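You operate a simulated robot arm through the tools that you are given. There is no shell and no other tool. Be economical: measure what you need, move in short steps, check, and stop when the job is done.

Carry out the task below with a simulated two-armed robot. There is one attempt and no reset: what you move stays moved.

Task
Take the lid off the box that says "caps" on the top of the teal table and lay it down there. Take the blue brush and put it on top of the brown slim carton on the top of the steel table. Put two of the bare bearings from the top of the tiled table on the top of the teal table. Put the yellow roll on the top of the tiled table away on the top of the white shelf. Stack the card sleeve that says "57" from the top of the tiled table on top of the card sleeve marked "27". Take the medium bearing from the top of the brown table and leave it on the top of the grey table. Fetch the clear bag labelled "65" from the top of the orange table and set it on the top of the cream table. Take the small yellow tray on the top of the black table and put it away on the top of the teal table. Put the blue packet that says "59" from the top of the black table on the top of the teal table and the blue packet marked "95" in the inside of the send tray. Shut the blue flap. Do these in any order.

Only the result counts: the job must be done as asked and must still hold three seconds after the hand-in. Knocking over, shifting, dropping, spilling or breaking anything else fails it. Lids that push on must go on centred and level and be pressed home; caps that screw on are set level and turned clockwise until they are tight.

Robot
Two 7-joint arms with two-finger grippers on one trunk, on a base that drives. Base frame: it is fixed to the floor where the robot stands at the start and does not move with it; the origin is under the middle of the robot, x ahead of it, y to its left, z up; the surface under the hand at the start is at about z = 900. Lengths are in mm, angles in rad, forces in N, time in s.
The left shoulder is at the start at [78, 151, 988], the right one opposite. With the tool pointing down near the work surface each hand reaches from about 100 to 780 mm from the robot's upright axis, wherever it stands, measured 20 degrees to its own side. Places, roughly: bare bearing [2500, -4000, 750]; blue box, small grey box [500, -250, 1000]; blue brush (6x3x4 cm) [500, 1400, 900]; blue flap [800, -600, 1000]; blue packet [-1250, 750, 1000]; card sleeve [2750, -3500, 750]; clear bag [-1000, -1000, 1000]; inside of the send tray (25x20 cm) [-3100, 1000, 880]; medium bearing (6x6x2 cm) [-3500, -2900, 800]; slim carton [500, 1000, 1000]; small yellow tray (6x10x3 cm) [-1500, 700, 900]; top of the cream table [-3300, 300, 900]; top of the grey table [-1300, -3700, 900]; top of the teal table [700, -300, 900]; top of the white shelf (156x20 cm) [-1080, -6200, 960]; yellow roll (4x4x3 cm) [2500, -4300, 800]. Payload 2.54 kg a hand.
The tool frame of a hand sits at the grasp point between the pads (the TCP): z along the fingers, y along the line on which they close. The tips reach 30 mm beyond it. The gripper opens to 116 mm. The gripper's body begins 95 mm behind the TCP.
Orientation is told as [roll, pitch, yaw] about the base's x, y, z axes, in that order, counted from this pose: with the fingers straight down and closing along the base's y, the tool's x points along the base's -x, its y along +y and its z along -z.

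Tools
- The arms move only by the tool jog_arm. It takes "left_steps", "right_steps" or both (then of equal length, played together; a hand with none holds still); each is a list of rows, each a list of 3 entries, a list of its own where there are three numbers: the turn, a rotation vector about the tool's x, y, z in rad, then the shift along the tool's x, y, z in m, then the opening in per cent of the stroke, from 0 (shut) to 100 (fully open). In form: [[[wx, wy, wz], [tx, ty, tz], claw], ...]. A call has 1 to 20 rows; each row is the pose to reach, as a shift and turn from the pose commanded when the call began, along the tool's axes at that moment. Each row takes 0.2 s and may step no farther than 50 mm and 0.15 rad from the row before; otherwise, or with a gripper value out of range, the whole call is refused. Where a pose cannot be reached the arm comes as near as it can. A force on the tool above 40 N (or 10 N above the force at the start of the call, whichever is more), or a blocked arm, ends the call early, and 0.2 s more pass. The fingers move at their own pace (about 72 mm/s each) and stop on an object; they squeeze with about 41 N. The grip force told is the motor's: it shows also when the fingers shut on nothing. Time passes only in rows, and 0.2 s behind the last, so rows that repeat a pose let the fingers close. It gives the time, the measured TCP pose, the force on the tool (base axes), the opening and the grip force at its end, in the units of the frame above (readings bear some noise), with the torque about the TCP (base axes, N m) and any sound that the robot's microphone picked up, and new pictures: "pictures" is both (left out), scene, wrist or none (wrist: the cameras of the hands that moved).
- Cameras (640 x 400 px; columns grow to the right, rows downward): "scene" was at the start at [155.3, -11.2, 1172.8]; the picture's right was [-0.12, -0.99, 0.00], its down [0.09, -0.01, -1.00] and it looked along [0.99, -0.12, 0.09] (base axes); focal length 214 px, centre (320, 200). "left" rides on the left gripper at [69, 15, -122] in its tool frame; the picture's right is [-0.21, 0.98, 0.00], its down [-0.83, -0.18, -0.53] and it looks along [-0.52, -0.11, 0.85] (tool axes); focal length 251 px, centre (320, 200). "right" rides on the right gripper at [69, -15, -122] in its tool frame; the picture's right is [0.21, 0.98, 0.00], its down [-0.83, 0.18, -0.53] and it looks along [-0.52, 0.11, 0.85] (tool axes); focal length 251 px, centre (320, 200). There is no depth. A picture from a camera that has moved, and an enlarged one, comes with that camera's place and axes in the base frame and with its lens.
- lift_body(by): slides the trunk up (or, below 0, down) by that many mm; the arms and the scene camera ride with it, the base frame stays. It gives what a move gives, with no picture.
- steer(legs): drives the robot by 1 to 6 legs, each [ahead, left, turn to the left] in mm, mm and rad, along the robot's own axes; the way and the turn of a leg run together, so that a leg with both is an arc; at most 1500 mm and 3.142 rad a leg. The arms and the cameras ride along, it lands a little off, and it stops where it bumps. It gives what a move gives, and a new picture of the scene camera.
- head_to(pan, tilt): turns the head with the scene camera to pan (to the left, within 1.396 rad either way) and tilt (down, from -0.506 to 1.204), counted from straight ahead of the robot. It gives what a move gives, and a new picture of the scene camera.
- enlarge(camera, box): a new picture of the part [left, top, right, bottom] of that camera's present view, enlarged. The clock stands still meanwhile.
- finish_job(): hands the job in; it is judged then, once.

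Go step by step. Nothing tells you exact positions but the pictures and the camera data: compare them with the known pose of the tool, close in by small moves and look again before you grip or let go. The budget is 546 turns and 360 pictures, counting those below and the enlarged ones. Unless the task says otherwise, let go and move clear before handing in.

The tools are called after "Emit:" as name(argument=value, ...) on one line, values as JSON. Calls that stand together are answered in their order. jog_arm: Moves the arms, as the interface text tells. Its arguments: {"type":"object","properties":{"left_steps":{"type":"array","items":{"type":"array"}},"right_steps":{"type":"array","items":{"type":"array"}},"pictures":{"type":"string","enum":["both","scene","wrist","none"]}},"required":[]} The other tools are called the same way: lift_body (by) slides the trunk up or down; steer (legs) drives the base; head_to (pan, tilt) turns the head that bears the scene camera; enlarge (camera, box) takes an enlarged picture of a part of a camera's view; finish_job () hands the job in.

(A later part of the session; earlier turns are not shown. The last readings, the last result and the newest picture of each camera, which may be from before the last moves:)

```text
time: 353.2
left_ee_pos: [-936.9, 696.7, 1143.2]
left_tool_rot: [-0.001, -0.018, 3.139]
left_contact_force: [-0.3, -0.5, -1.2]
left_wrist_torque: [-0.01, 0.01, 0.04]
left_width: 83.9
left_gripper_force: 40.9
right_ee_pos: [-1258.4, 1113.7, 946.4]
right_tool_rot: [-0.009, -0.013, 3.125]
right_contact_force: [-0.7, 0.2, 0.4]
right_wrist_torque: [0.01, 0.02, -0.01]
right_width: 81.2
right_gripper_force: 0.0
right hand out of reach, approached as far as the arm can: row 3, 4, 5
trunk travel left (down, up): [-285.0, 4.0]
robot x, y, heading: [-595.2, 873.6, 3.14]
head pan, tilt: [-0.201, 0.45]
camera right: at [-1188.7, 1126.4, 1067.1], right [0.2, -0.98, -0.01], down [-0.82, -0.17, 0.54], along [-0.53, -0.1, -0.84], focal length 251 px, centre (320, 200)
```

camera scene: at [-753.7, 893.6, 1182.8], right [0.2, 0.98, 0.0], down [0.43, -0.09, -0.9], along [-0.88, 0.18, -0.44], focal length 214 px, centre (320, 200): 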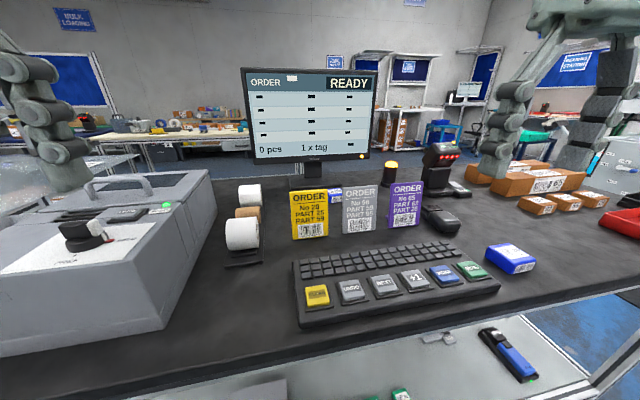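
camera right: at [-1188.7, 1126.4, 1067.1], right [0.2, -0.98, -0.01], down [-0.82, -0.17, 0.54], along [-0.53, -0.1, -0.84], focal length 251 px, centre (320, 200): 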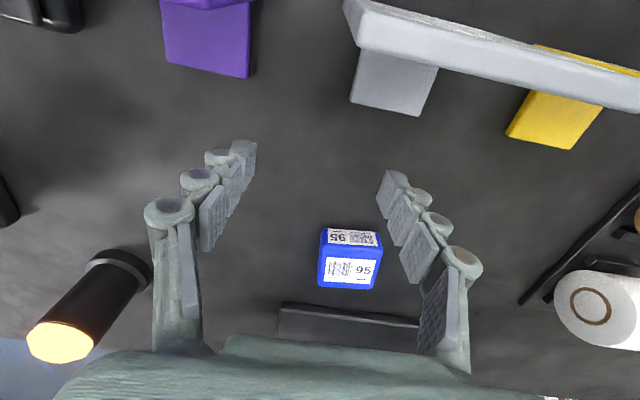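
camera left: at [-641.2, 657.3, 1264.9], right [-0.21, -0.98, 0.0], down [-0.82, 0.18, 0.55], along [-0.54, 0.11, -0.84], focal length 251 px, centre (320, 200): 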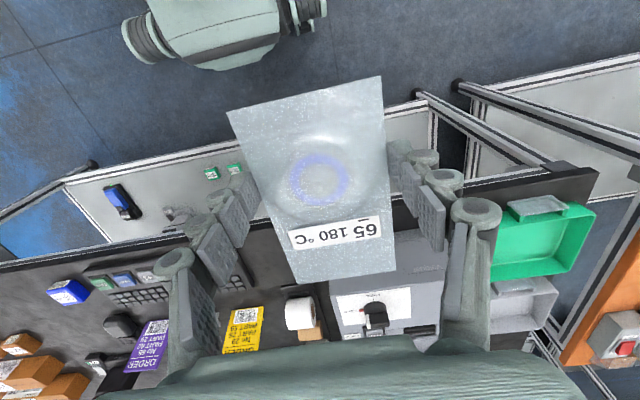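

The right arm is at its limit here; I tilt the hand forward to gain reach.

Emit:
jog_arm(right_steps=[[[0, -0.1, 0], [0, 0, -0.01], 70], [[0, -0.2, 0], [0, 0.005, -0.01], 70], [[0, -0.3, 0], [-0.01, 0.01, -0.01], 70], [[0, -0.4, 0], [-0.03, 0.02, -0.01], 70], [[0, -0.45, 0], [-0.06, 0.03, -0.01], 70], [[0, -0.45, 0], [-0.08, 0.04, -0.005], 70], [[0, -0.45, 0], [-0.096, 0.046, 0], 70]], pictures="wrist")

```text
time: 354.8
left_ee_pos: [-935.5, 695.5, 1142.6]
left_tool_rot: [0.0, -0.015, 3.14]
left_contact_force: [-0.5, 0.1, -1.5]
left_wrist_torque: [0.0, 0.02, -0.01]
left_width: 84.0
left_gripper_force: 41.0
right_ee_pos: [-1339.1, 1079.9, 946.8]
right_tool_rot: [-0.01, -0.461, 3.131]
right_contact_force: [1.2, 0.4, -0.1]
right_wrist_torque: [0.01, -0.02, 0.04]
right_width: 81.1
right_gripper_force: 0.1
right hand out of reach, approached as far as the arm can: row 7
trunk travel left (down, up): [-285.0, 4.0]
robot x, y, heading: [-592.4, 876.7, 3.145]
head pan, tilt: [-0.201, 0.45]
camera right: at [-1223.7, 1090.9, 1025.5], right [0.18, -0.98, -0.1], down [-0.5, -0.18, 0.84], along [-0.84, -0.1, -0.53], focal length 251 px, centre (320, 200)
```

right: 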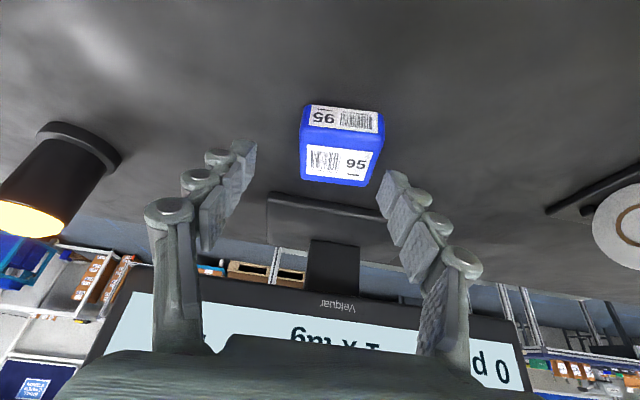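

Emit:
steer(legs=[[18, 0, 0]])

Emit:
jog_arm(right_steps=[[[0, 0, 0], [0.003, 0.008, 0.01], 70], [[0, 0, 0], [0.007, 0.016, 0.02], 70], [[0, 0, 0], [0.01, 0.016, 0.026], 70]], pictures="wrist")

```text
time: 355.6
left_ee_pos: [-955.6, 696.3, 1143.4]
left_tool_rot: [-0.001, -0.016, 3.139]
left_contact_force: [0.2, -0.1, -0.9]
left_wrist_torque: [-0.01, -0.05, -0.04]
left_width: 83.9
left_gripper_force: 41.8
right_ee_pos: [-1358.6, 1079.0, 946.3]
right_tool_rot: [-0.012, -0.458, 3.131]
right_contact_force: [-0.8, 0.4, -0.4]
right_wrist_torque: [0.02, -0.04, 0.02]
right_width: 81.0
right_gripper_force: 0.0
trunk travel left (down, up): [-285.0, 4.0]
robot x, y, heading: [-611.7, 879.2, -3.141]
head pan, tilt: [-0.201, 0.45]
camera scene: at [-771.6, 893.5, 1182.8], right [0.2, 0.98, 0.0], down [0.43, -0.09, -0.9], along [-0.88, 0.18, -0.44], focal length 214 px, centre (320, 200)
```

scene: 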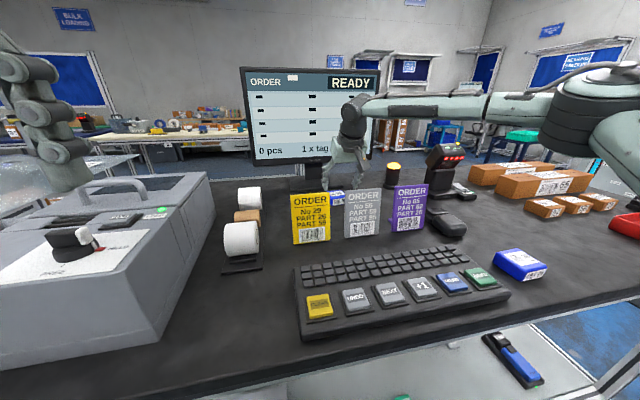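

```text
time: 356.4
left_ee_pos: [-954.8, 695.7, 1143.2]
left_tool_rot: [0.0, -0.016, 3.141]
left_contact_force: [0.2, 0.4, -0.7]
left_wrist_torque: [0.01, -0.03, 0.0]
left_width: 83.7
left_gripper_force: 40.7
right_ee_pos: [-1350.5, 1070.9, 919.8]
right_tool_rot: [-0.007, -0.464, 3.131]
right_contact_force: [-0.2, 0.0, 0.0]
right_wrist_torque: [-0.01, 0.03, 0.01]
right_width: 81.1
right_gripper_force: 0.0
right hand out of reach, approached as far as the arm can: row 1, 2, 3
trunk travel left (down, up): [-285.0, 4.0]
robot x, y, heading: [-611.7, 876.8, 3.141]
head pan, tilt: [-0.201, 0.45]
camera right: at [-1234.5, 1082.8, 998.3], right [0.18, -0.98, -0.1], down [-0.5, -0.18, 0.84], along [-0.85, -0.1, -0.53], focal length 251 px, centre (320, 200)
```

right: 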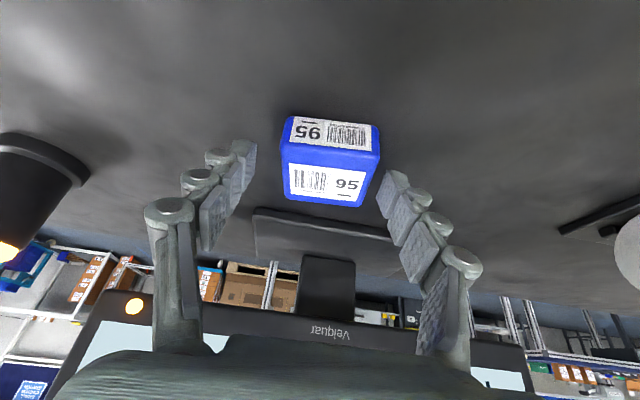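

Emit:
steer(legs=[[12, 0, 0]])

Emit:
jog_arm(right_steps=[[[0, 0, 0], [0.002, 0.003, 0.004], 70], [[0, 0, 0], [0.004, 0.005, 0.008], 70]], pictures="wrist")

```text
time: 357.3
left_ee_pos: [-964.8, 696.3, 1143.2]
left_tool_rot: [0.0, -0.017, 3.138]
left_contact_force: [0.6, -0.6, -1.5]
left_wrist_torque: [-0.02, -0.01, 0.0]
left_width: 83.7
left_gripper_force: 40.7
right_ee_pos: [-1360.2, 1069.5, 921.4]
right_tool_rot: [-0.005, -0.462, 3.13]
right_contact_force: [-0.5, 0.0, 0.3]
right_wrist_torque: [-0.05, 0.01, -0.01]
right_width: 81.3
right_gripper_force: 0.2
trunk travel left (down, up): [-285.0, 4.0]
robot x, y, heading: [-621.5, 879.5, 3.142]
head pan, tilt: [-0.201, 0.45]
stopped in leg 1: the robot was blocked; the commanded pose is now the measured one
camera scene: at [-780.0, 893.4, 1183.0], right [0.2, 0.98, 0.0], down [0.43, -0.09, -0.9], along [-0.88, 0.18, -0.43], focal length 214 px, centre (320, 200)
```

scene: 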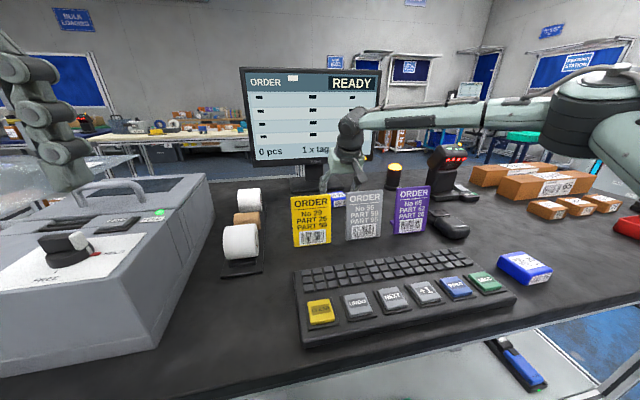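

```text
time: 357.9
left_ee_pos: [-964.5, 696.6, 1143.2]
left_tool_rot: [-0.001, -0.015, 3.138]
left_contact_force: [1.0, 0.5, -0.6]
left_wrist_torque: [-0.03, 0.02, 0.0]
left_width: 84.1
left_gripper_force: 41.5
right_ee_pos: [-1357.3, 1068.9, 910.8]
right_tool_rot: [-0.009, -0.465, 3.13]
right_contact_force: [-0.7, -0.5, -0.5]
right_wrist_torque: [0.0, 0.03, -0.02]
right_width: 81.4
right_gripper_force: 0.0
right hand out of reach, approached as far as the arm can: row 2
trunk travel left (down, up): [-285.0, 4.0]
robot x, y, heading: [-622.5, 873.4, 3.147]
head pan, tilt: [-0.201, 0.45]
camera right: at [-1241.5, 1080.2, 989.2], right [0.18, -0.98, -0.1], down [-0.5, -0.18, 0.85], along [-0.85, -0.1, -0.52], focal length 251 px, centre (320, 200)
```

right: 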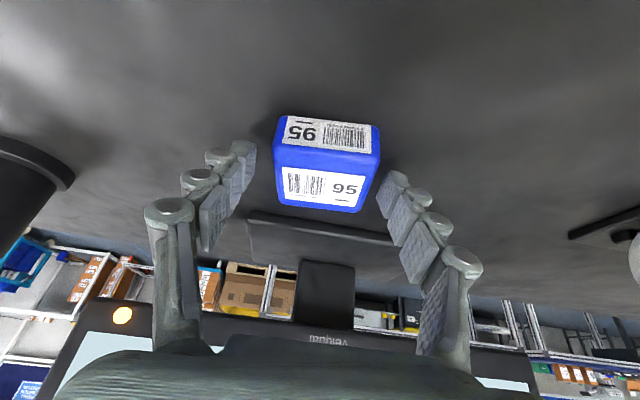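

In place. I close on packet 95 and lift.

Emit:
jog_arm(right_steps=[[[0, 0, 0], [0, 0, 0], 50], [[0, 0, 0], [0, 0, 0], 25], [[0, 0, 0], [0, 0, 0], 25], [[0, 0, 0], [0, 0, 0], 25], [[0, 0, 0], [0, 0, 0], 25]], pictures="wrist")

```text
time: 359.1
left_ee_pos: [-963.2, 695.9, 1143.7]
left_tool_rot: [0.001, -0.016, 3.139]
left_contact_force: [0.5, -0.2, -0.8]
left_wrist_torque: [0.03, 0.0, 0.02]
left_width: 84.1
left_gripper_force: 40.7
right_ee_pos: [-1358.6, 1066.9, 911.1]
right_tool_rot: [-0.008, -0.465, 3.133]
right_contact_force: [-1.2, -0.6, 2.0]
right_wrist_torque: [0.0, 0.04, 0.09]
right_width: 55.3
right_gripper_force: 40.8
trunk travel left (down, up): [-285.0, 4.0]
robot x, y, heading: [-622.8, 875.2, 3.137]
head pan, tilt: [-0.201, 0.45]
camera right: at [-1241.2, 1080.0, 989.7], right [0.18, -0.98, -0.1], down [-0.5, -0.18, 0.85], along [-0.85, -0.1, -0.52], focal length 251 px, centre (320, 200)
```

right: 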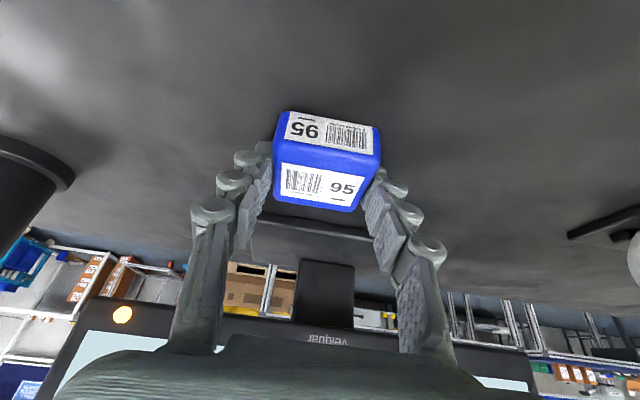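

Emit:
jog_arm(right_steps=[[[0, 0, 0], [-0.0067, 0, -0.0134], 25], [[0, 0, 0], [-0.011, 0, -0.045], 25], [[0, 0, 0], [-0.004, 0, -0.087], 25], [[0, 0, 0], [0.0026, 0, -0.13], 25], [[0, 0, 0], [0.005, 0, -0.17], 25], [[0, 0.1, 0], [0.05, 0, -0.19], 25], [[0, 0.2, 0], [0.095, 0, -0.21], 25], [[0, 0.3, 0], [0.14, 0, -0.23], 25], [[0, 0.4, 0], [0.185, 0, -0.25], 25], [[0, 0.46, 0], [0.23, 0, -0.27], 25], [[0, 0.46, 0], [0.275, 0, -0.29], 25], [[0, 0.46, 0], [0.32, 0, -0.31], 25]], pictures="wrist")

```text
time: 361.7
left_ee_pos: [-964.1, 697.6, 1144.3]
left_tool_rot: [0.001, -0.016, 3.138]
left_contact_force: [-0.4, -0.4, -0.7]
left_wrist_torque: [0.01, 0.01, -0.03]
left_width: 84.2
left_gripper_force: 40.9
right_ee_pos: [-930.2, 1062.8, 1048.6]
right_tool_rot: [-0.007, -0.003, 3.126]
right_contact_force: [0.0, 0.9, -0.9]
right_wrist_torque: [-0.02, 0.03, 0.03]
right_width: 55.3
right_gripper_force: 41.0
trunk travel left (down, up): [-285.0, 4.0]
robot x, y, heading: [-624.3, 879.0, -3.141]
head pan, tilt: [-0.201, 0.45]
camera right: at [-861.1, 1074.7, 1169.2], right [0.2, -0.98, -0.01], down [-0.83, -0.17, 0.54], along [-0.53, -0.1, -0.84], focal length 251 px, centre (320, 200)
```

right: 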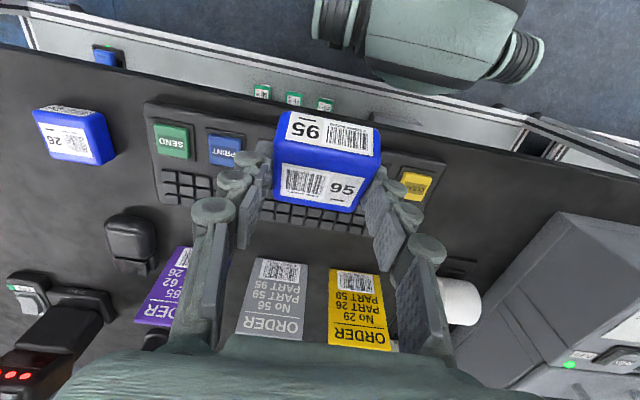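

Packet 95 held, cards untouched. I drive round behind the black table towards the cream table and the send tray.

Emit:
jog_arm(right_steps=[[[0, 0, 0], [0.01, -0.03, -0.04], 25], [[0, 0, 0], [0.02, -0.06, -0.07], 25]], pictures="none")

Emit:
steer(legs=[[-300, 0, 0], [0, -1000, 0], [0, -590, 0], [1500, 0, 0], [300, 0, 0]])

Emit:
head_to(pan=0.4, tilt=0.3)

```text
refused: row 1 steps farther than a row can; nothing moved
```

```text
time: 387.9
left_ee_pos: [-2480.8, 2301.3, 1142.4]
left_tool_rot: [0.0, -0.014, -3.135]
left_contact_force: [-1.0, -0.8, -0.2]
left_wrist_torque: [-0.01, -0.03, 0.0]
left_width: 84.0
left_gripper_force: 41.4
right_ee_pos: [-2449.3, 2665.6, 1047.5]
right_tool_rot: [-0.007, -0.001, 3.135]
right_contact_force: [-0.6, 0.0, -1.7]
right_wrist_torque: [0.02, -0.02, 0.0]
right_width: 55.0
right_gripper_force: 40.6
trunk travel left (down, up): [-285.0, 4.0]
robot x, y, heading: [-2136.3, 2482.6, -3.133]
head pan, tilt: [-0.201, 0.45]
camera scene: at [-2298.3, 2498.9, 1182.8], right [0.19, 0.98, 0.0], down [0.43, -0.08, -0.9], along [-0.88, 0.17, -0.44], focal length 214 px, centre (320, 200)
```

scene: 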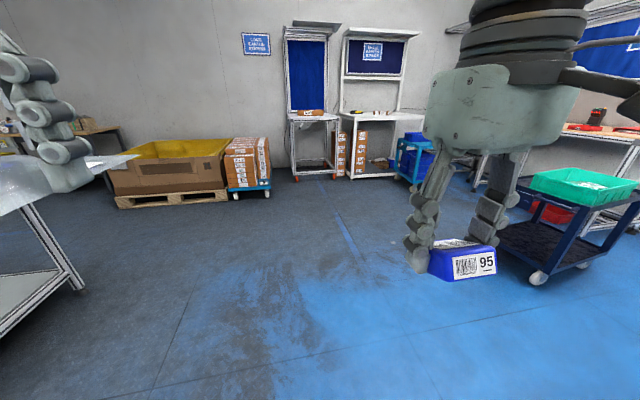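

```text
time: 388.9
left_ee_pos: [-2479.7, 2299.9, 1142.3]
left_tool_rot: [0.001, -0.017, -3.132]
left_contact_force: [0.3, 0.7, -1.4]
left_wrist_torque: [-0.03, -0.01, 0.0]
left_width: 84.2
left_gripper_force: 41.6
right_ee_pos: [-2450.4, 2666.4, 1047.7]
right_tool_rot: [-0.008, -0.003, 3.135]
right_contact_force: [0.8, 0.1, -2.0]
right_wrist_torque: [-0.01, -0.02, -0.04]
right_width: 54.8
right_gripper_force: 41.2
trunk travel left (down, up): [-285.0, 4.0]
robot x, y, heading: [-2141.5, 2482.3, -3.131]
head pan, tilt: [0.4, 0.3]
camera scene: at [-2293.3, 2444.3, 1196.8], right [-0.4, 0.92, 0.0], down [0.27, 0.12, -0.96], along [-0.88, -0.38, -0.3], focal length 214 px, centre (320, 200)
```

scene: 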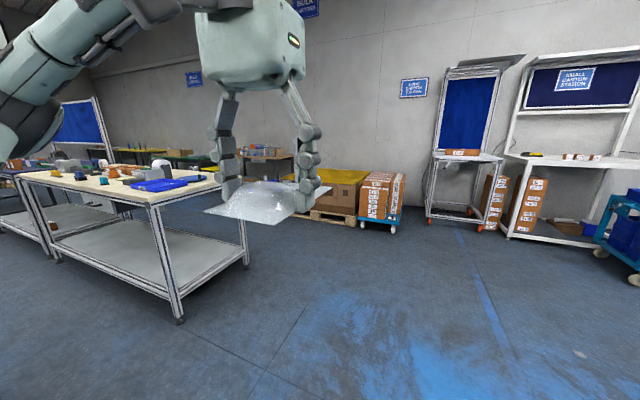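

Emit:
steer(legs=[[0, 800, 0], [0, 780, 0]])

Emit:
head_to(pan=0, tilt=0.35)

```text
time: 404.5
left_ee_pos: [-2477.2, 727.1, 1144.4]
left_tool_rot: [0.0, -0.017, 3.131]
left_contact_force: [-0.4, -0.2, -0.5]
left_wrist_torque: [-0.04, 0.01, -0.02]
left_width: 84.0
left_gripper_force: 40.9
right_ee_pos: [-2440.5, 1093.5, 1046.6]
right_tool_rot: [-0.006, -0.003, 3.119]
right_contact_force: [0.0, -0.1, -2.3]
right_wrist_torque: [-0.01, 0.01, -0.04]
right_width: 54.8
right_gripper_force: 40.7
trunk travel left (down, up): [-285.0, 4.0]
robot x, y, heading: [-2137.8, 907.1, 3.134]
head pan, tilt: [0.4, 0.3]
camera scene: at [-2288.3, 868.7, 1196.8], right [-0.38, 0.92, 0.0], down [0.27, 0.11, -0.96], along [-0.88, -0.36, -0.3], focal length 214 px, centre (320, 200)
```

scene: 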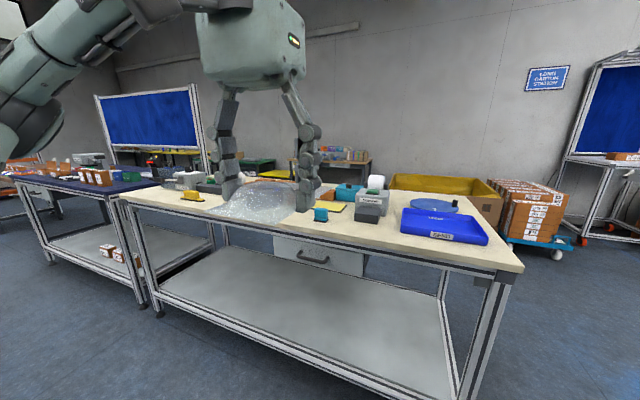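

```text
time: 405.4
left_ee_pos: [-2477.2, 728.2, 1143.7]
left_tool_rot: [0.001, -0.017, 3.13]
left_contact_force: [-1.0, 0.2, -0.6]
left_wrist_torque: [0.0, 0.0, 0.01]
left_width: 84.0
left_gripper_force: 41.0
right_ee_pos: [-2441.7, 1092.1, 1047.2]
right_tool_rot: [-0.006, -0.001, 3.119]
right_contact_force: [-0.1, -0.3, -2.1]
right_wrist_torque: [0.06, 0.02, 0.0]
right_width: 54.7
right_gripper_force: 40.9
trunk travel left (down, up): [-285.0, 4.0]
robot x, y, heading: [-2131.8, 901.0, 3.136]
head pan, tilt: [0.0, 0.351]
camera scene: at [-2295.1, 905.1, 1192.1], right [0.01, 1.0, 0.0], down [0.34, 0.0, -0.94], along [-0.94, 0.01, -0.34], focal length 214 px, centre (320, 200)
```

scene: 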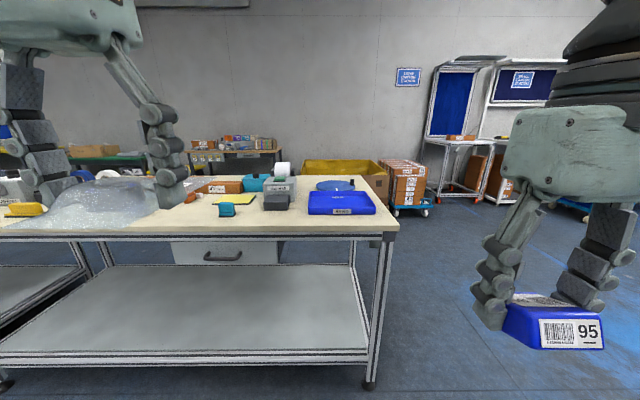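

Emit:
steer(legs=[[400, 100, 0.005]])

Emit:
enlarge(camera="left", box=[0, 0, 640, 400])

Emit:
enlarge(camera="right", box=[0, 0, 640, 400])

```text
time: 407.9
left_ee_pos: [-2874.7, 626.7, 1142.3]
left_tool_rot: [0.0, -0.014, -3.138]
left_contact_force: [-0.7, 0.0, -1.2]
left_wrist_torque: [0.01, -0.04, -0.02]
left_width: 84.1
left_gripper_force: 41.2
right_ee_pos: [-2841.9, 992.7, 1047.8]
right_tool_rot: [-0.007, -0.001, 3.133]
right_contact_force: [-1.1, 0.3, -2.2]
right_wrist_torque: [0.0, -0.01, -0.01]
right_width: 54.7
right_gripper_force: 41.3
trunk travel left (down, up): [-285.0, 4.0]
robot x, y, heading: [-2536.5, 810.3, -3.133]
head pan, tilt: [0.0, 0.351]
camera scene: at [-2693.5, 806.3, 1192.0], right [0.0, 1.0, 0.0], down [0.34, 0.0, -0.94], along [-0.94, 0.0, -0.34], focal length 214 px, centre (320, 200)
```

scene: 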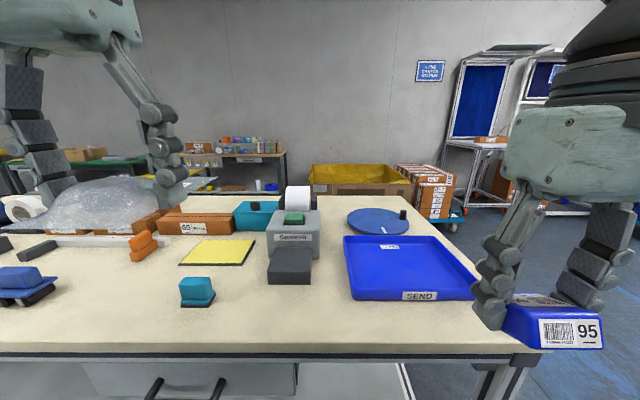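

```text
1.00 times, centred on (320, 200) of left (not enlarged: the box is as wide or as high as the picture)
camera zoom: at [-2804.1, 611.0, 1264.7], right [-0.21, -0.98, 0.0], down [-0.82, 0.18, 0.55], along [-0.53, 0.11, -0.84], focal length 251 px, centre (320, 200)
```

zoom: 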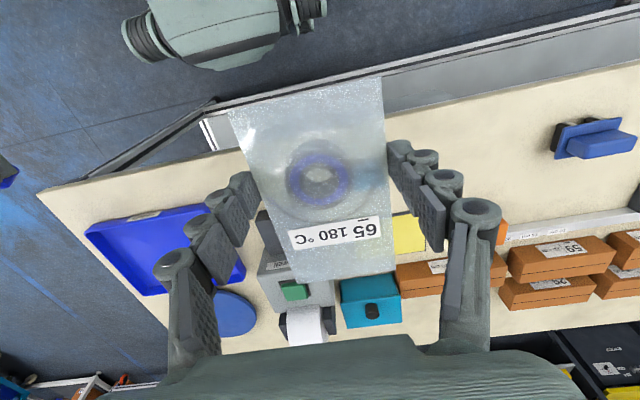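

```text
1.00 times, centred on (320, 200) of right (not enlarged: the box is as wide or as high as the picture)
camera zoom: at [-2772.8, 1005.3, 1169.0], right [0.2, -0.98, -0.01], down [-0.83, -0.18, 0.53], along [-0.52, -0.1, -0.85], focal length 251 px, centre (320, 200)
```

zoom: 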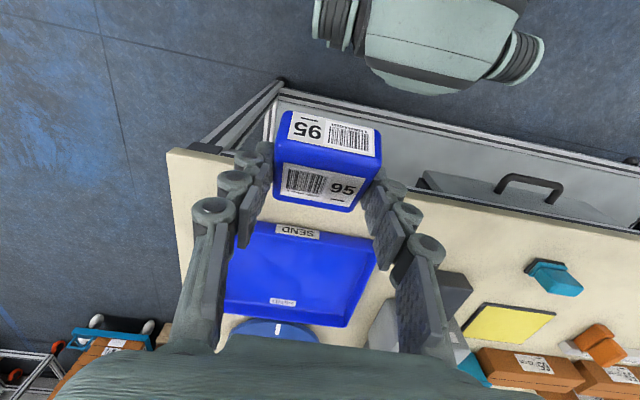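

The send tray's centre is about [-3090,976]. I move packet 95 over it, tilting the hand back so the packet is level.

Emit:
jog_arm(right_steps=[[[0, -0.08, 0], [-0.045, 0.003, 0], 25], [[0, -0.16, 0], [-0.09, 0.006, 0], 25], [[0, -0.24, 0], [-0.135, 0.009, 0], 25], [[0, -0.32, 0], [-0.18, 0.012, 0], 25], [[0, -0.4, 0], [-0.21, 0.014, 0.02], 25], [[0, -0.46, 0], [-0.235, 0.016, 0.05], 25]], pictures="both")

```text
time: 409.3
left_ee_pos: [-2873.1, 627.2, 1143.4]
left_tool_rot: [0.0, -0.013, -3.14]
left_contact_force: [-0.4, 0.3, -1.2]
left_wrist_torque: [-0.03, -0.03, -0.01]
left_width: 83.9
left_gripper_force: 40.9
right_ee_pos: [-3079.5, 978.3, 998.6]
right_tool_rot: [-0.008, -0.464, 3.135]
right_contact_force: [0.0, 0.1, -1.6]
right_wrist_torque: [0.04, 0.01, -0.02]
right_width: 54.8
right_gripper_force: 41.1
trunk travel left (down, up): [-285.0, 4.0]
robot x, y, heading: [-2532.5, 805.9, -3.138]
head pan, tilt: [0.0, 0.351]
camera scene: at [-2693.8, 806.6, 1192.0], right [0.0, 1.0, 0.0], down [0.34, 0.0, -0.94], along [-0.94, 0.0, -0.34], focal length 214 px, centre (320, 200)
camera right: at [-2963.3, 990.5, 1075.9], right [0.18, -0.98, -0.1], down [-0.5, -0.18, 0.85], along [-0.85, -0.1, -0.52], focal length 251 px, centre (320, 200)
```

scene: 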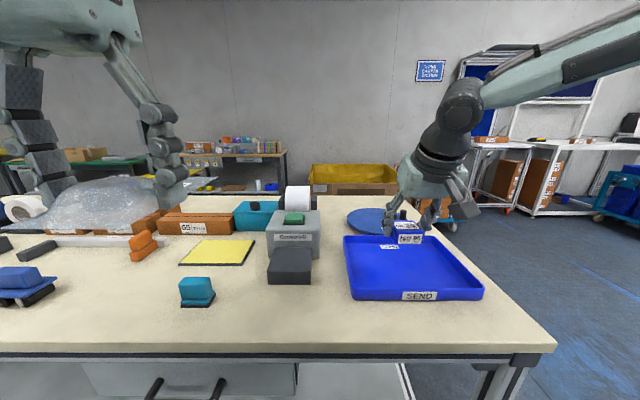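
right: 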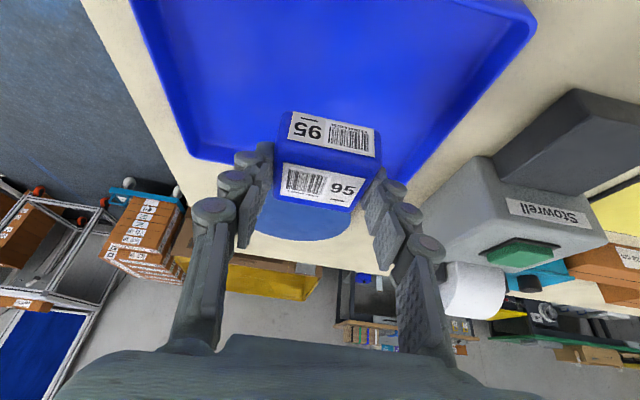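

Emit:
jog_arm(right_steps=[[[0, 0, 0], [0.013, -0.005, 0.027], 25], [[0, 0, 0], [0.025, -0.01, 0.05], 25], [[0, 0, 0], [0.031, -0.01, 0.063], 25], [[0, 0, 0], [0.034, -0.01, 0.068], 25]], pictures="scene")

Emit:
enlarge(camera="scene", box=[330, 180, 500, 310])

```text
time: 410.3
left_ee_pos: [-2872.4, 626.6, 1143.8]
left_tool_rot: [0.001, -0.016, -3.139]
left_contact_force: [0.0, 0.3, -0.9]
left_wrist_torque: [0.02, -0.03, 0.03]
left_width: 83.7
left_gripper_force: 40.8
right_ee_pos: [-3078.2, 990.1, 921.5]
right_tool_rot: [-0.006, -0.463, 3.134]
right_contact_force: [0.2, -0.5, -2.1]
right_wrist_torque: [0.0, 0.01, 0.01]
right_width: 55.0
right_gripper_force: 41.0
trunk travel left (down, up): [-285.0, 4.0]
robot x, y, heading: [-2532.0, 807.4, -3.137]
head pan, tilt: [0.0, 0.351]
camera scene: at [-2693.1, 806.5, 1192.1], right [0.0, 1.0, 0.0], down [0.34, 0.0, -0.94], along [-0.94, 0.0, -0.34], focal length 214 px, centre (320, 200)
```

scene: 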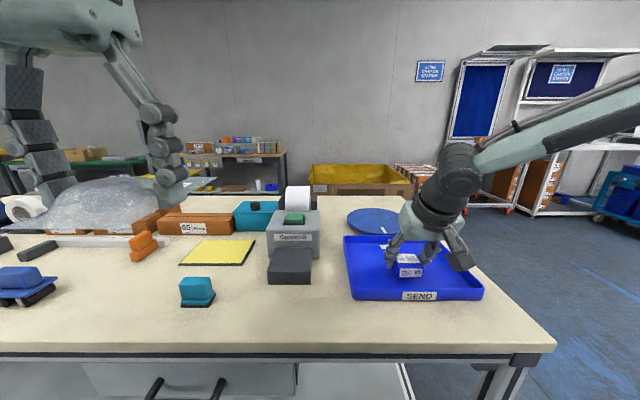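

```text
3.08 times, centred on (415, 245) of scene
camera zoom: at [-2693.1, 806.5, 1192.1], right [0.0, 1.0, 0.0], down [0.34, 0.0, -0.94], along [-0.94, 0.0, -0.34], focal length 660 px, centre (28, 62)
```

zoom: 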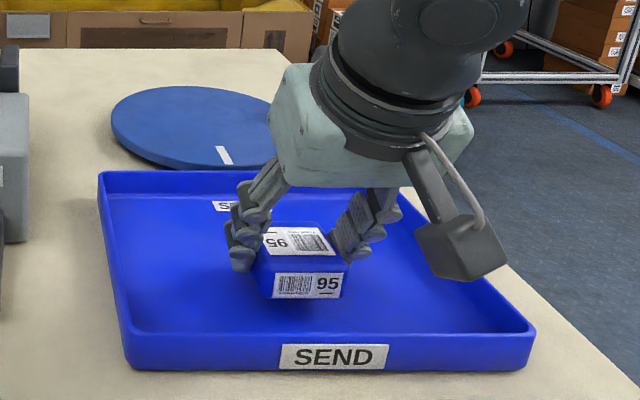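

Emit:
jog_arm(right_steps=[[[0, 0, 0], [0.002, 0, 0.004], 25], [[0, 0, 0], [0.004, 0, 0.008], 25], [[0, 0, 0], [0.006, 0, 0.012], 25], [[0, 0, 0], [0.0075, 0, 0.015], 25]], pictures="none")

```text
time: 411.3
left_ee_pos: [-2872.2, 626.2, 1143.9]
left_tool_rot: [-0.001, -0.016, -3.14]
left_contact_force: [-0.5, 0.3, -0.5]
left_wrist_torque: [-0.02, 0.01, 0.02]
left_width: 83.9
left_gripper_force: 41.0
right_ee_pos: [-3077.9, 990.1, 906.4]
right_tool_rot: [-0.007, -0.465, 3.135]
right_contact_force: [0.0, 1.2, 4.5]
right_wrist_torque: [-0.16, -0.12, -0.05]
right_width: 54.8
right_gripper_force: 41.1
trunk travel left (down, up): [-285.0, 4.0]
robot x, y, heading: [-2537.9, 808.5, -3.132]
head pan, tilt: [0.0, 0.351]
```

Contact. Release and rise.

Emit:
jog_arm(right_steps=[[[0, 0, 0], [0.0005, 0, 0.001], 25], [[0, 0, 0], [0.0005, 0, 0.001], 50], [[0, 0, 0], [0.0005, 0, 0.001], 70], [[0, 0, 0], [-0.01, 0, -0.02], 70], [[0, 0, 0], [-0.02, 0, -0.06], 70], [[0, 0.1, 0], [-0.03, 0, -0.105], 70], [[0, 0.2, 0], [-0.03, 0, -0.15], 70], [[0, 0.3, 0], [0.01, 0, -0.17], 70], [[0, 0.4, 0], [0.05, 0, -0.19], 70], [[0, 0.46, 0], [0.09, 0, -0.21], 70], [[0, 0.46, 0], [0.13, 0, -0.22], 70]], pictures="both")

```text
time: 413.7
left_ee_pos: [-2872.4, 627.6, 1143.6]
left_tool_rot: [-0.002, -0.015, -3.138]
left_contact_force: [0.2, -0.1, -1.1]
left_wrist_torque: [0.0, 0.01, -0.03]
left_width: 84.1
left_gripper_force: 41.1
right_ee_pos: [-2861.3, 988.2, 1043.4]
right_tool_rot: [-0.007, -0.003, 3.133]
right_contact_force: [-0.5, 0.0, 0.1]
right_wrist_torque: [0.02, 0.03, 0.0]
right_width: 81.2
right_gripper_force: 0.0
trunk travel left (down, up): [-285.0, 4.0]
robot x, y, heading: [-2531.9, 808.7, -3.137]
head pan, tilt: [0.0, 0.351]
camera scene: at [-2692.4, 806.5, 1192.3], right [0.0, 1.0, 0.0], down [0.34, 0.0, -0.94], along [-0.94, 0.0, -0.34], focal length 214 px, centre (320, 200)
camera right: at [-2791.8, 1000.4, 1165.2], right [0.2, -0.98, -0.01], down [-0.83, -0.18, 0.53], along [-0.52, -0.1, -0.85], focal length 251 px, centre (320, 200)
```

scene: 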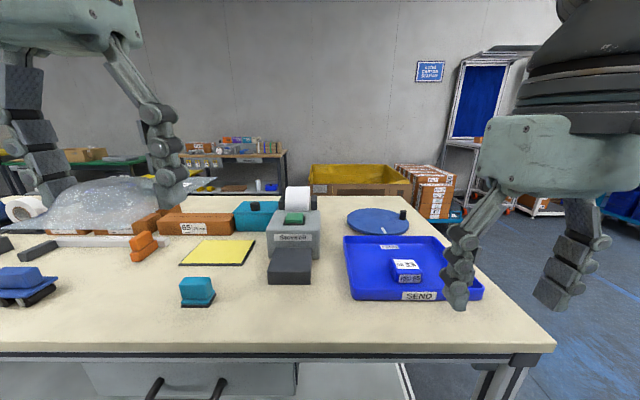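
right: 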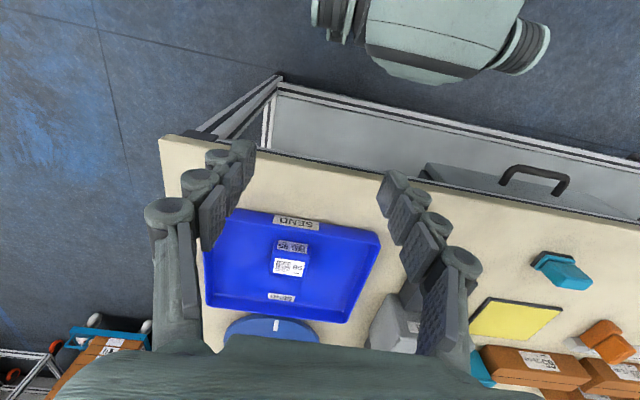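

Packet 95 lies in the send tray. Now the bag: free space in front at about [-2950,740]; I move it there and lower.

Emit:
jog_arm(left_steps=[[[0, 0, 0], [-0.02, -0.035, 0.01], 40], [[0, 0, 0], [-0.04, -0.07, 0.03], 40], [[0, 0, 0], [-0.06, -0.1, 0.06], 40], [[0, 0, 0], [-0.078, -0.11, 0.1], 40], [[0, 0, 0], [-0.078, -0.112, 0.14], 40], [[0, 0, 0], [-0.078, -0.112, 0.18], 40], [[0, 0, 0], [-0.078, -0.112, 0.21], 40]], pictures="both")

```text
time: 415.3
left_ee_pos: [-2953.5, 738.2, 933.3]
left_tool_rot: [-0.003, -0.016, -3.141]
left_contact_force: [0.5, 0.1, -0.9]
left_wrist_torque: [-0.02, 0.01, 0.02]
left_width: 84.2
left_gripper_force: 40.8
right_ee_pos: [-2862.5, 986.6, 1043.2]
right_tool_rot: [-0.006, -0.002, 3.132]
right_contact_force: [0.2, 0.3, 1.0]
right_wrist_torque: [-0.02, -0.05, 0.01]
right_width: 81.3
right_gripper_force: 0.0
trunk travel left (down, up): [-285.0, 4.0]
robot x, y, heading: [-2532.9, 805.8, -3.139]
head pan, tilt: [0.0, 0.351]
camera scene: at [-2693.1, 806.3, 1192.2], right [0.0, 1.0, 0.0], down [0.34, 0.0, -0.94], along [-0.94, 0.0, -0.34], focal length 214 px, centre (320, 200)
camera left: at [-2885.1, 722.4, 1055.0], right [-0.21, -0.98, 0.0], down [-0.82, 0.18, 0.55], along [-0.54, 0.11, -0.84], focal length 251 px, centre (320, 200)
```

scene: 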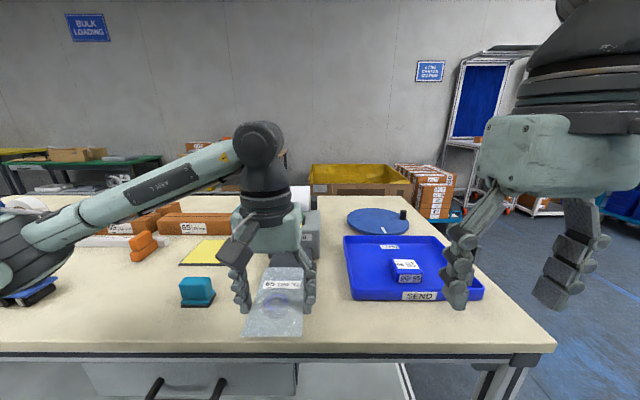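
left: 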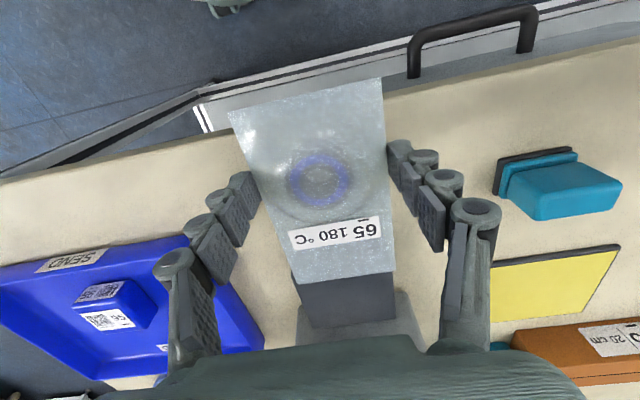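

The table edge is nearer than thought (x≈-2925), so this spot is cramped. I raise the bag and shift left to the free space near [-2995,400].

Emit:
jog_arm(left_steps=[[[0, 0, 0], [0, 0, -0.05], 40], [[0, 0, 0], [0, 0, -0.1], 40], [[0, 0, 0], [0, 0.04, -0.12], 40], [[0, 0, 0], [0, 0.08, -0.12], 40], [[0, 0, 0], [0, 0.12, -0.12], 40]], pictures="none")

Emit:
steer(legs=[[0, 225, 0]])

Emit:
enlarge(camera="left", box=[0, 0, 640, 400])

```text
time: 416.5
left_ee_pos: [-2952.6, 615.7, 1053.8]
left_tool_rot: [-0.001, -0.015, -3.138]
left_contact_force: [-0.2, 0.0, -1.4]
left_wrist_torque: [0.06, 0.0, 0.01]
left_width: 84.3
left_gripper_force: 41.4
right_ee_pos: [-2862.2, 987.3, 1044.0]
right_tool_rot: [-0.008, -0.005, 3.131]
right_contact_force: [-0.1, 0.3, 0.0]
right_wrist_torque: [0.02, -0.02, 0.02]
right_width: 81.3
right_gripper_force: 0.0
trunk travel left (down, up): [-285.0, 4.0]
robot x, y, heading: [-2532.7, 809.6, -3.142]
head pan, tilt: [0.0, 0.351]
```

```text
time: 419.3
left_ee_pos: [-2949.6, 389.8, 1054.3]
left_tool_rot: [-0.001, -0.015, -3.137]
left_contact_force: [-0.1, 0.2, -0.1]
left_wrist_torque: [0.01, -0.01, 0.01]
left_width: 84.0
left_gripper_force: 41.0
right_ee_pos: [-2860.9, 761.0, 1044.3]
right_tool_rot: [-0.006, -0.002, 3.135]
right_contact_force: [0.1, -0.3, 0.3]
right_wrist_torque: [0.05, -0.02, 0.01]
right_width: 81.2
right_gripper_force: 0.1
trunk travel left (down, up): [-285.0, 4.0]
robot x, y, heading: [-2534.6, 584.1, -3.135]
head pan, tilt: [0.0, 0.351]
camera scene: at [-2691.8, 579.9, 1192.1], right [-0.01, 1.0, 0.0], down [0.34, 0.0, -0.94], along [-0.94, -0.01, -0.34], focal length 214 px, centre (320, 200)
```

scene: 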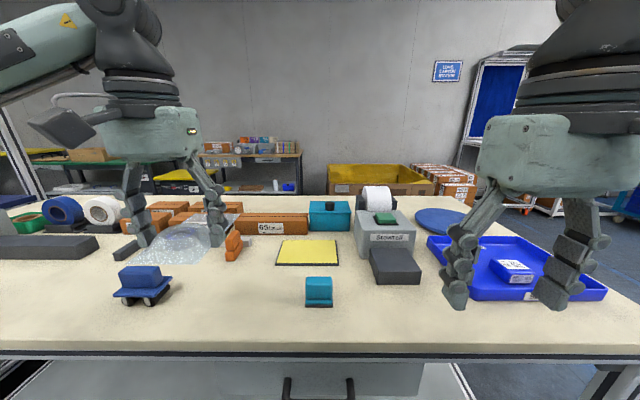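

```text
1.00 times, centred on (320, 200) of left (not enlarged: the box is as wide or as high as the picture)
camera zoom: at [-2881.2, 374.7, 1175.5], right [-0.21, -0.98, 0.0], down [-0.82, 0.18, 0.55], along [-0.54, 0.11, -0.84], focal length 251 px, centre (320, 200)
```

zoom: 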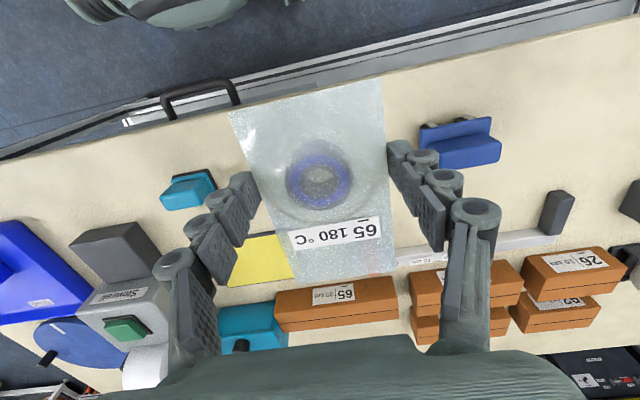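

Emit:
jog_arm(left_steps=[[[0, 0, 0], [-0.03, -0.015, 0.02], 40], [[0, 0, 0], [-0.042, -0.023, 0.06], 40], [[0, 0, 0], [-0.042, -0.023, 0.1], 40], [[0, 0, 0], [-0.042, -0.023, 0.125], 40], [[0, 0, 0], [-0.042, -0.023, 0.14], 40]], pictures="both")

```text
time: 420.5
left_ee_pos: [-2994.1, 412.4, 913.6]
left_tool_rot: [0.001, -0.015, -3.136]
left_contact_force: [-0.4, 0.4, -1.3]
left_wrist_torque: [0.01, -0.02, -0.01]
left_width: 84.1
left_gripper_force: 41.1
right_ee_pos: [-2860.8, 761.6, 1043.6]
right_tool_rot: [-0.007, -0.002, 3.136]
right_contact_force: [1.1, 0.2, -0.2]
right_wrist_torque: [-0.02, 0.0, 0.03]
right_width: 81.3
right_gripper_force: 0.2
trunk travel left (down, up): [-285.0, 4.0]
robot x, y, heading: [-2531.0, 579.4, -3.135]
head pan, tilt: [0.0, 0.351]
camera scene: at [-2691.9, 580.1, 1192.1], right [-0.01, 1.0, 0.0], down [0.34, 0.0, -0.94], along [-0.94, -0.01, -0.34], focal length 214 px, centre (320, 200)
camera left: at [-2925.1, 397.5, 1035.5], right [-0.21, -0.98, 0.0], down [-0.82, 0.18, 0.55], along [-0.54, 0.11, -0.84], focal length 251 px, centre (320, 200)
```

scene: 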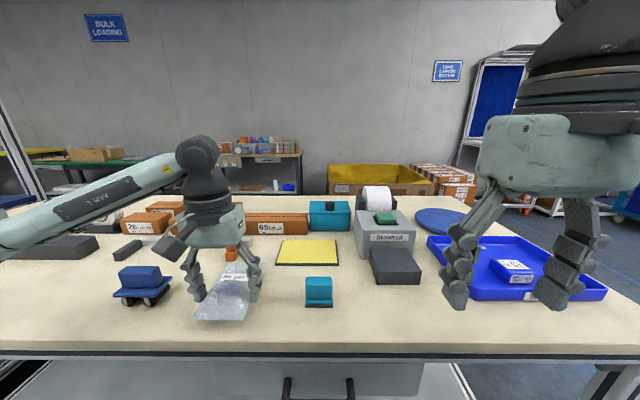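
left: 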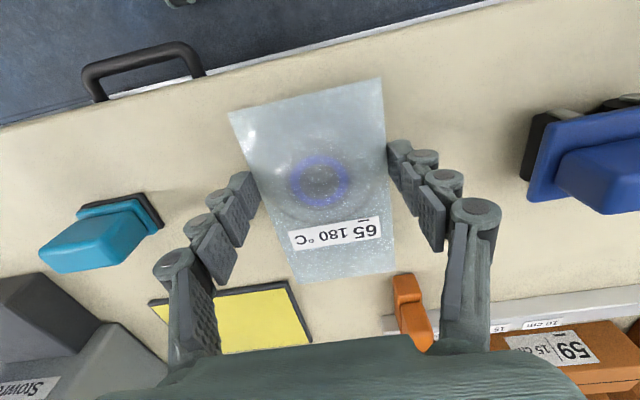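

Emit:
jog_arm(left_steps=[[[0, 0, 0], [0.007, -0.018, 0], 40], [[0, 0, 0], [0.007, -0.018, 0.006], 40], [[0, 0, 0], [0.007, -0.018, 0.01], 40], [[0, 0, 0], [0.007, -0.018, 0.013], 40]], pictures="wrist")

```text
time: 421.5
left_ee_pos: [-2989.0, 430.9, 901.0]
left_tool_rot: [0.0, -0.015, -3.136]
left_contact_force: [0.0, 0.2, -0.2]
left_wrist_torque: [-0.01, -0.02, 0.02]
left_width: 84.3
left_gripper_force: 41.4
right_ee_pos: [-2861.1, 759.9, 1044.1]
right_tool_rot: [-0.007, -0.003, 3.134]
right_contact_force: [-0.1, -0.5, -0.1]
right_wrist_torque: [-0.01, 0.03, 0.03]
right_width: 81.4
right_gripper_force: 0.0
trunk travel left (down, up): [-285.0, 4.0]
robot x, y, heading: [-2528.4, 584.1, -3.135]
head pan, tilt: [0.0, 0.351]
camera left: at [-2919.3, 415.5, 1023.4], right [-0.21, -0.98, 0.0], down [-0.82, 0.18, 0.55], along [-0.54, 0.11, -0.84], focal length 251 px, centre (320, 200)
```

left: 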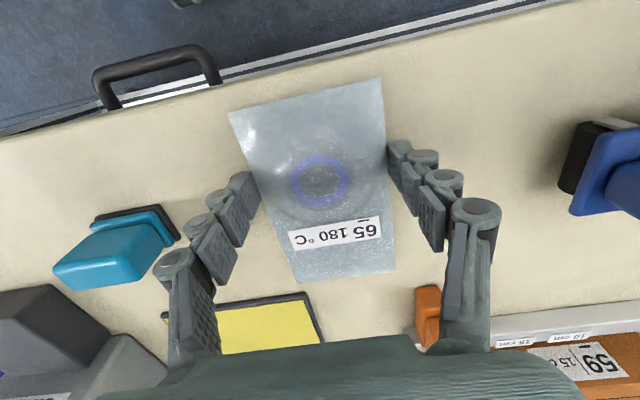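

Emit:
jog_arm(left_steps=[[[0, 0, 0], [0, 0, 0.003], 40], [[0, 0, 0], [0, 0, 0.005], 40], [[0, 0, 0], [0, 0, 0.007], 40], [[0, 0, 0], [0, 0, 0.009], 40], [[0, 0, 0], [0, 0, 0.011], 40]], pictures="none")

```text
time: 422.7
left_ee_pos: [-2987.2, 431.9, 893.3]
left_tool_rot: [0.0, -0.023, -3.134]
left_contact_force: [-1.5, -1.6, 14.4]
left_wrist_torque: [-0.23, -0.18, -0.21]
left_width: 84.1
left_gripper_force: 40.2
right_ee_pos: [-2860.9, 760.8, 1044.2]
right_tool_rot: [-0.007, -0.003, 3.136]
right_contact_force: [-1.0, 0.6, 0.0]
right_wrist_torque: [-0.01, -0.01, -0.01]
right_width: 81.1
right_gripper_force: 0.1
trunk travel left (down, up): [-285.0, 4.0]
robot x, y, heading: [-2533.8, 583.1, -3.13]
head pan, tilt: [0.0, 0.351]
```

Emit:
jog_arm(left_steps=[[[0, 0, 0], [0, 0, -0.001], 80], [[0, 0, 0], [0, 0, -0.002], 90], [[0, 0, 0], [0, 0, -0.03], 90], [[0, 0, 0], [0, 0, -0.08], 90], [[0, 0, 0], [0, 0, -0.13], 90], [[0, 0, 0], [0.03, 0, -0.17], 70], [[0, 0, 0], [0.07, 0, -0.2], 70], [[0, 0, 0], [0.11, 0, -0.22], 70]], pictures="wrist")

```text
time: 424.5
left_ee_pos: [-2873.0, 432.5, 1110.8]
left_tool_rot: [0.0, -0.016, -3.134]
left_contact_force: [-0.3, 0.5, 1.2]
left_wrist_torque: [0.0, 0.02, 0.0]
left_width: 81.3
left_gripper_force: 0.0
right_ee_pos: [-2861.5, 760.6, 1044.5]
right_tool_rot: [-0.007, -0.005, 3.136]
right_contact_force: [-1.0, -0.7, -0.3]
right_wrist_torque: [0.0, 0.01, -0.04]
right_width: 81.5
right_gripper_force: 0.0
trunk travel left (down, up): [-285.0, 4.0]
robot x, y, heading: [-2532.8, 581.5, -3.14]
head pan, tilt: [0.0, 0.351]
camera left: at [-2803.3, 417.4, 1233.1], right [-0.21, -0.98, 0.0], down [-0.82, 0.18, 0.55], along [-0.54, 0.11, -0.84], focal length 251 px, centre (320, 200)
```

left: 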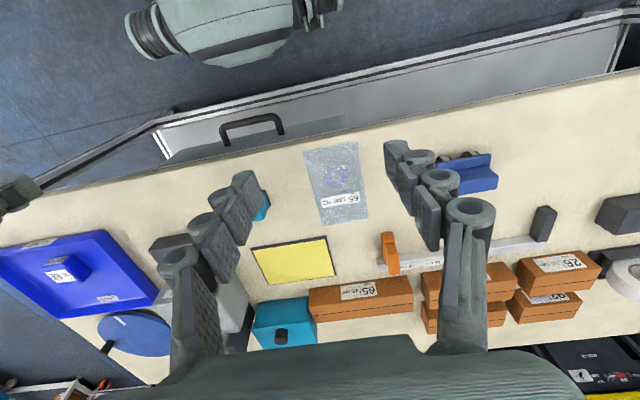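

Bag is laid on the cream table. Next the medium bearing on the brown table far to the left; I look that way.

Emit:
steer(legs=[[-300, 0, 0]])

Emit:
head_to(pan=1.2, tilt=0.2)

```text
time: 426.6
left_ee_pos: [-2570.2, 433.4, 1111.2]
left_tool_rot: [-0.001, -0.016, -3.134]
left_contact_force: [0.0, -0.2, -0.6]
left_wrist_torque: [-0.02, 0.0, -0.01]
left_width: 81.2
left_gripper_force: 0.0
right_ee_pos: [-2557.5, 762.5, 1043.2]
right_tool_rot: [-0.007, -0.004, 3.136]
right_contact_force: [0.0, 0.0, -0.6]
right_wrist_torque: [0.01, -0.02, 0.02]
right_width: 81.0
right_gripper_force: 0.1
trunk travel left (down, up): [-285.0, 4.0]
robot x, y, heading: [-2230.0, 582.7, -3.133]
head pan, tilt: [0.0, 0.351]
camera scene: at [-2388.2, 582.3, 1192.3], right [-0.01, 1.0, 0.0], down [0.34, 0.0, -0.94], along [-0.94, -0.01, -0.34], focal length 214 px, centre (320, 200)
```

scene: 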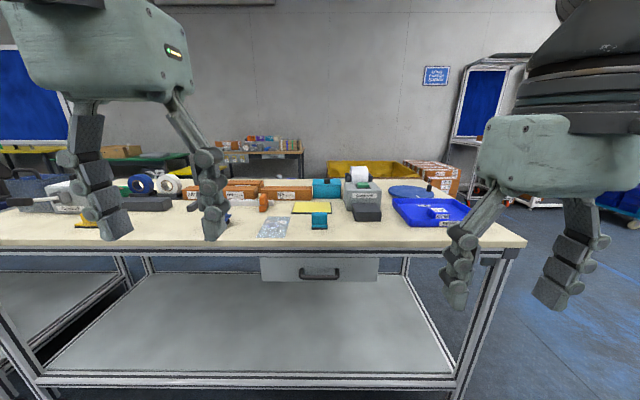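

```text
time: 427.9
left_ee_pos: [-2571.2, 434.4, 1111.5]
left_tool_rot: [0.001, -0.016, -3.135]
left_contact_force: [-0.5, -0.2, -1.0]
left_wrist_torque: [0.02, -0.01, 0.0]
left_width: 81.1
left_gripper_force: 0.1
right_ee_pos: [-2558.0, 762.6, 1043.7]
right_tool_rot: [-0.007, 0.0, 3.136]
right_contact_force: [0.2, 0.2, -0.3]
right_wrist_torque: [-0.01, -0.01, 0.0]
right_width: 81.0
right_gripper_force: 0.1
trunk travel left (down, up): [-285.0, 4.0]
robot x, y, heading: [-2225.0, 577.2, -3.134]
head pan, tilt: [1.201, 0.201]
camera scene: at [-2328.8, 495.9, 1206.1], right [-0.93, 0.36, 0.0], down [0.07, 0.19, -0.98], along [-0.35, -0.92, -0.2], focal length 214 px, centre (320, 200)
```

scene: 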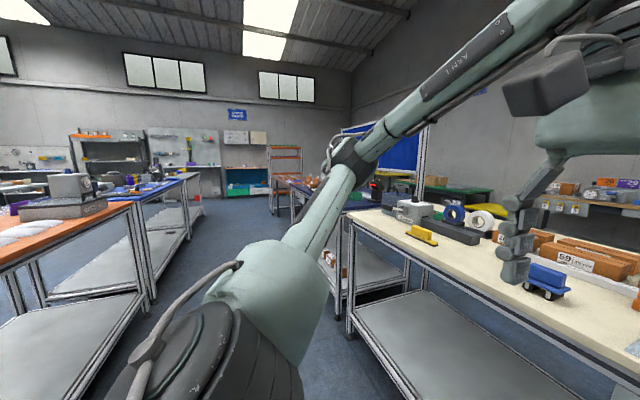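

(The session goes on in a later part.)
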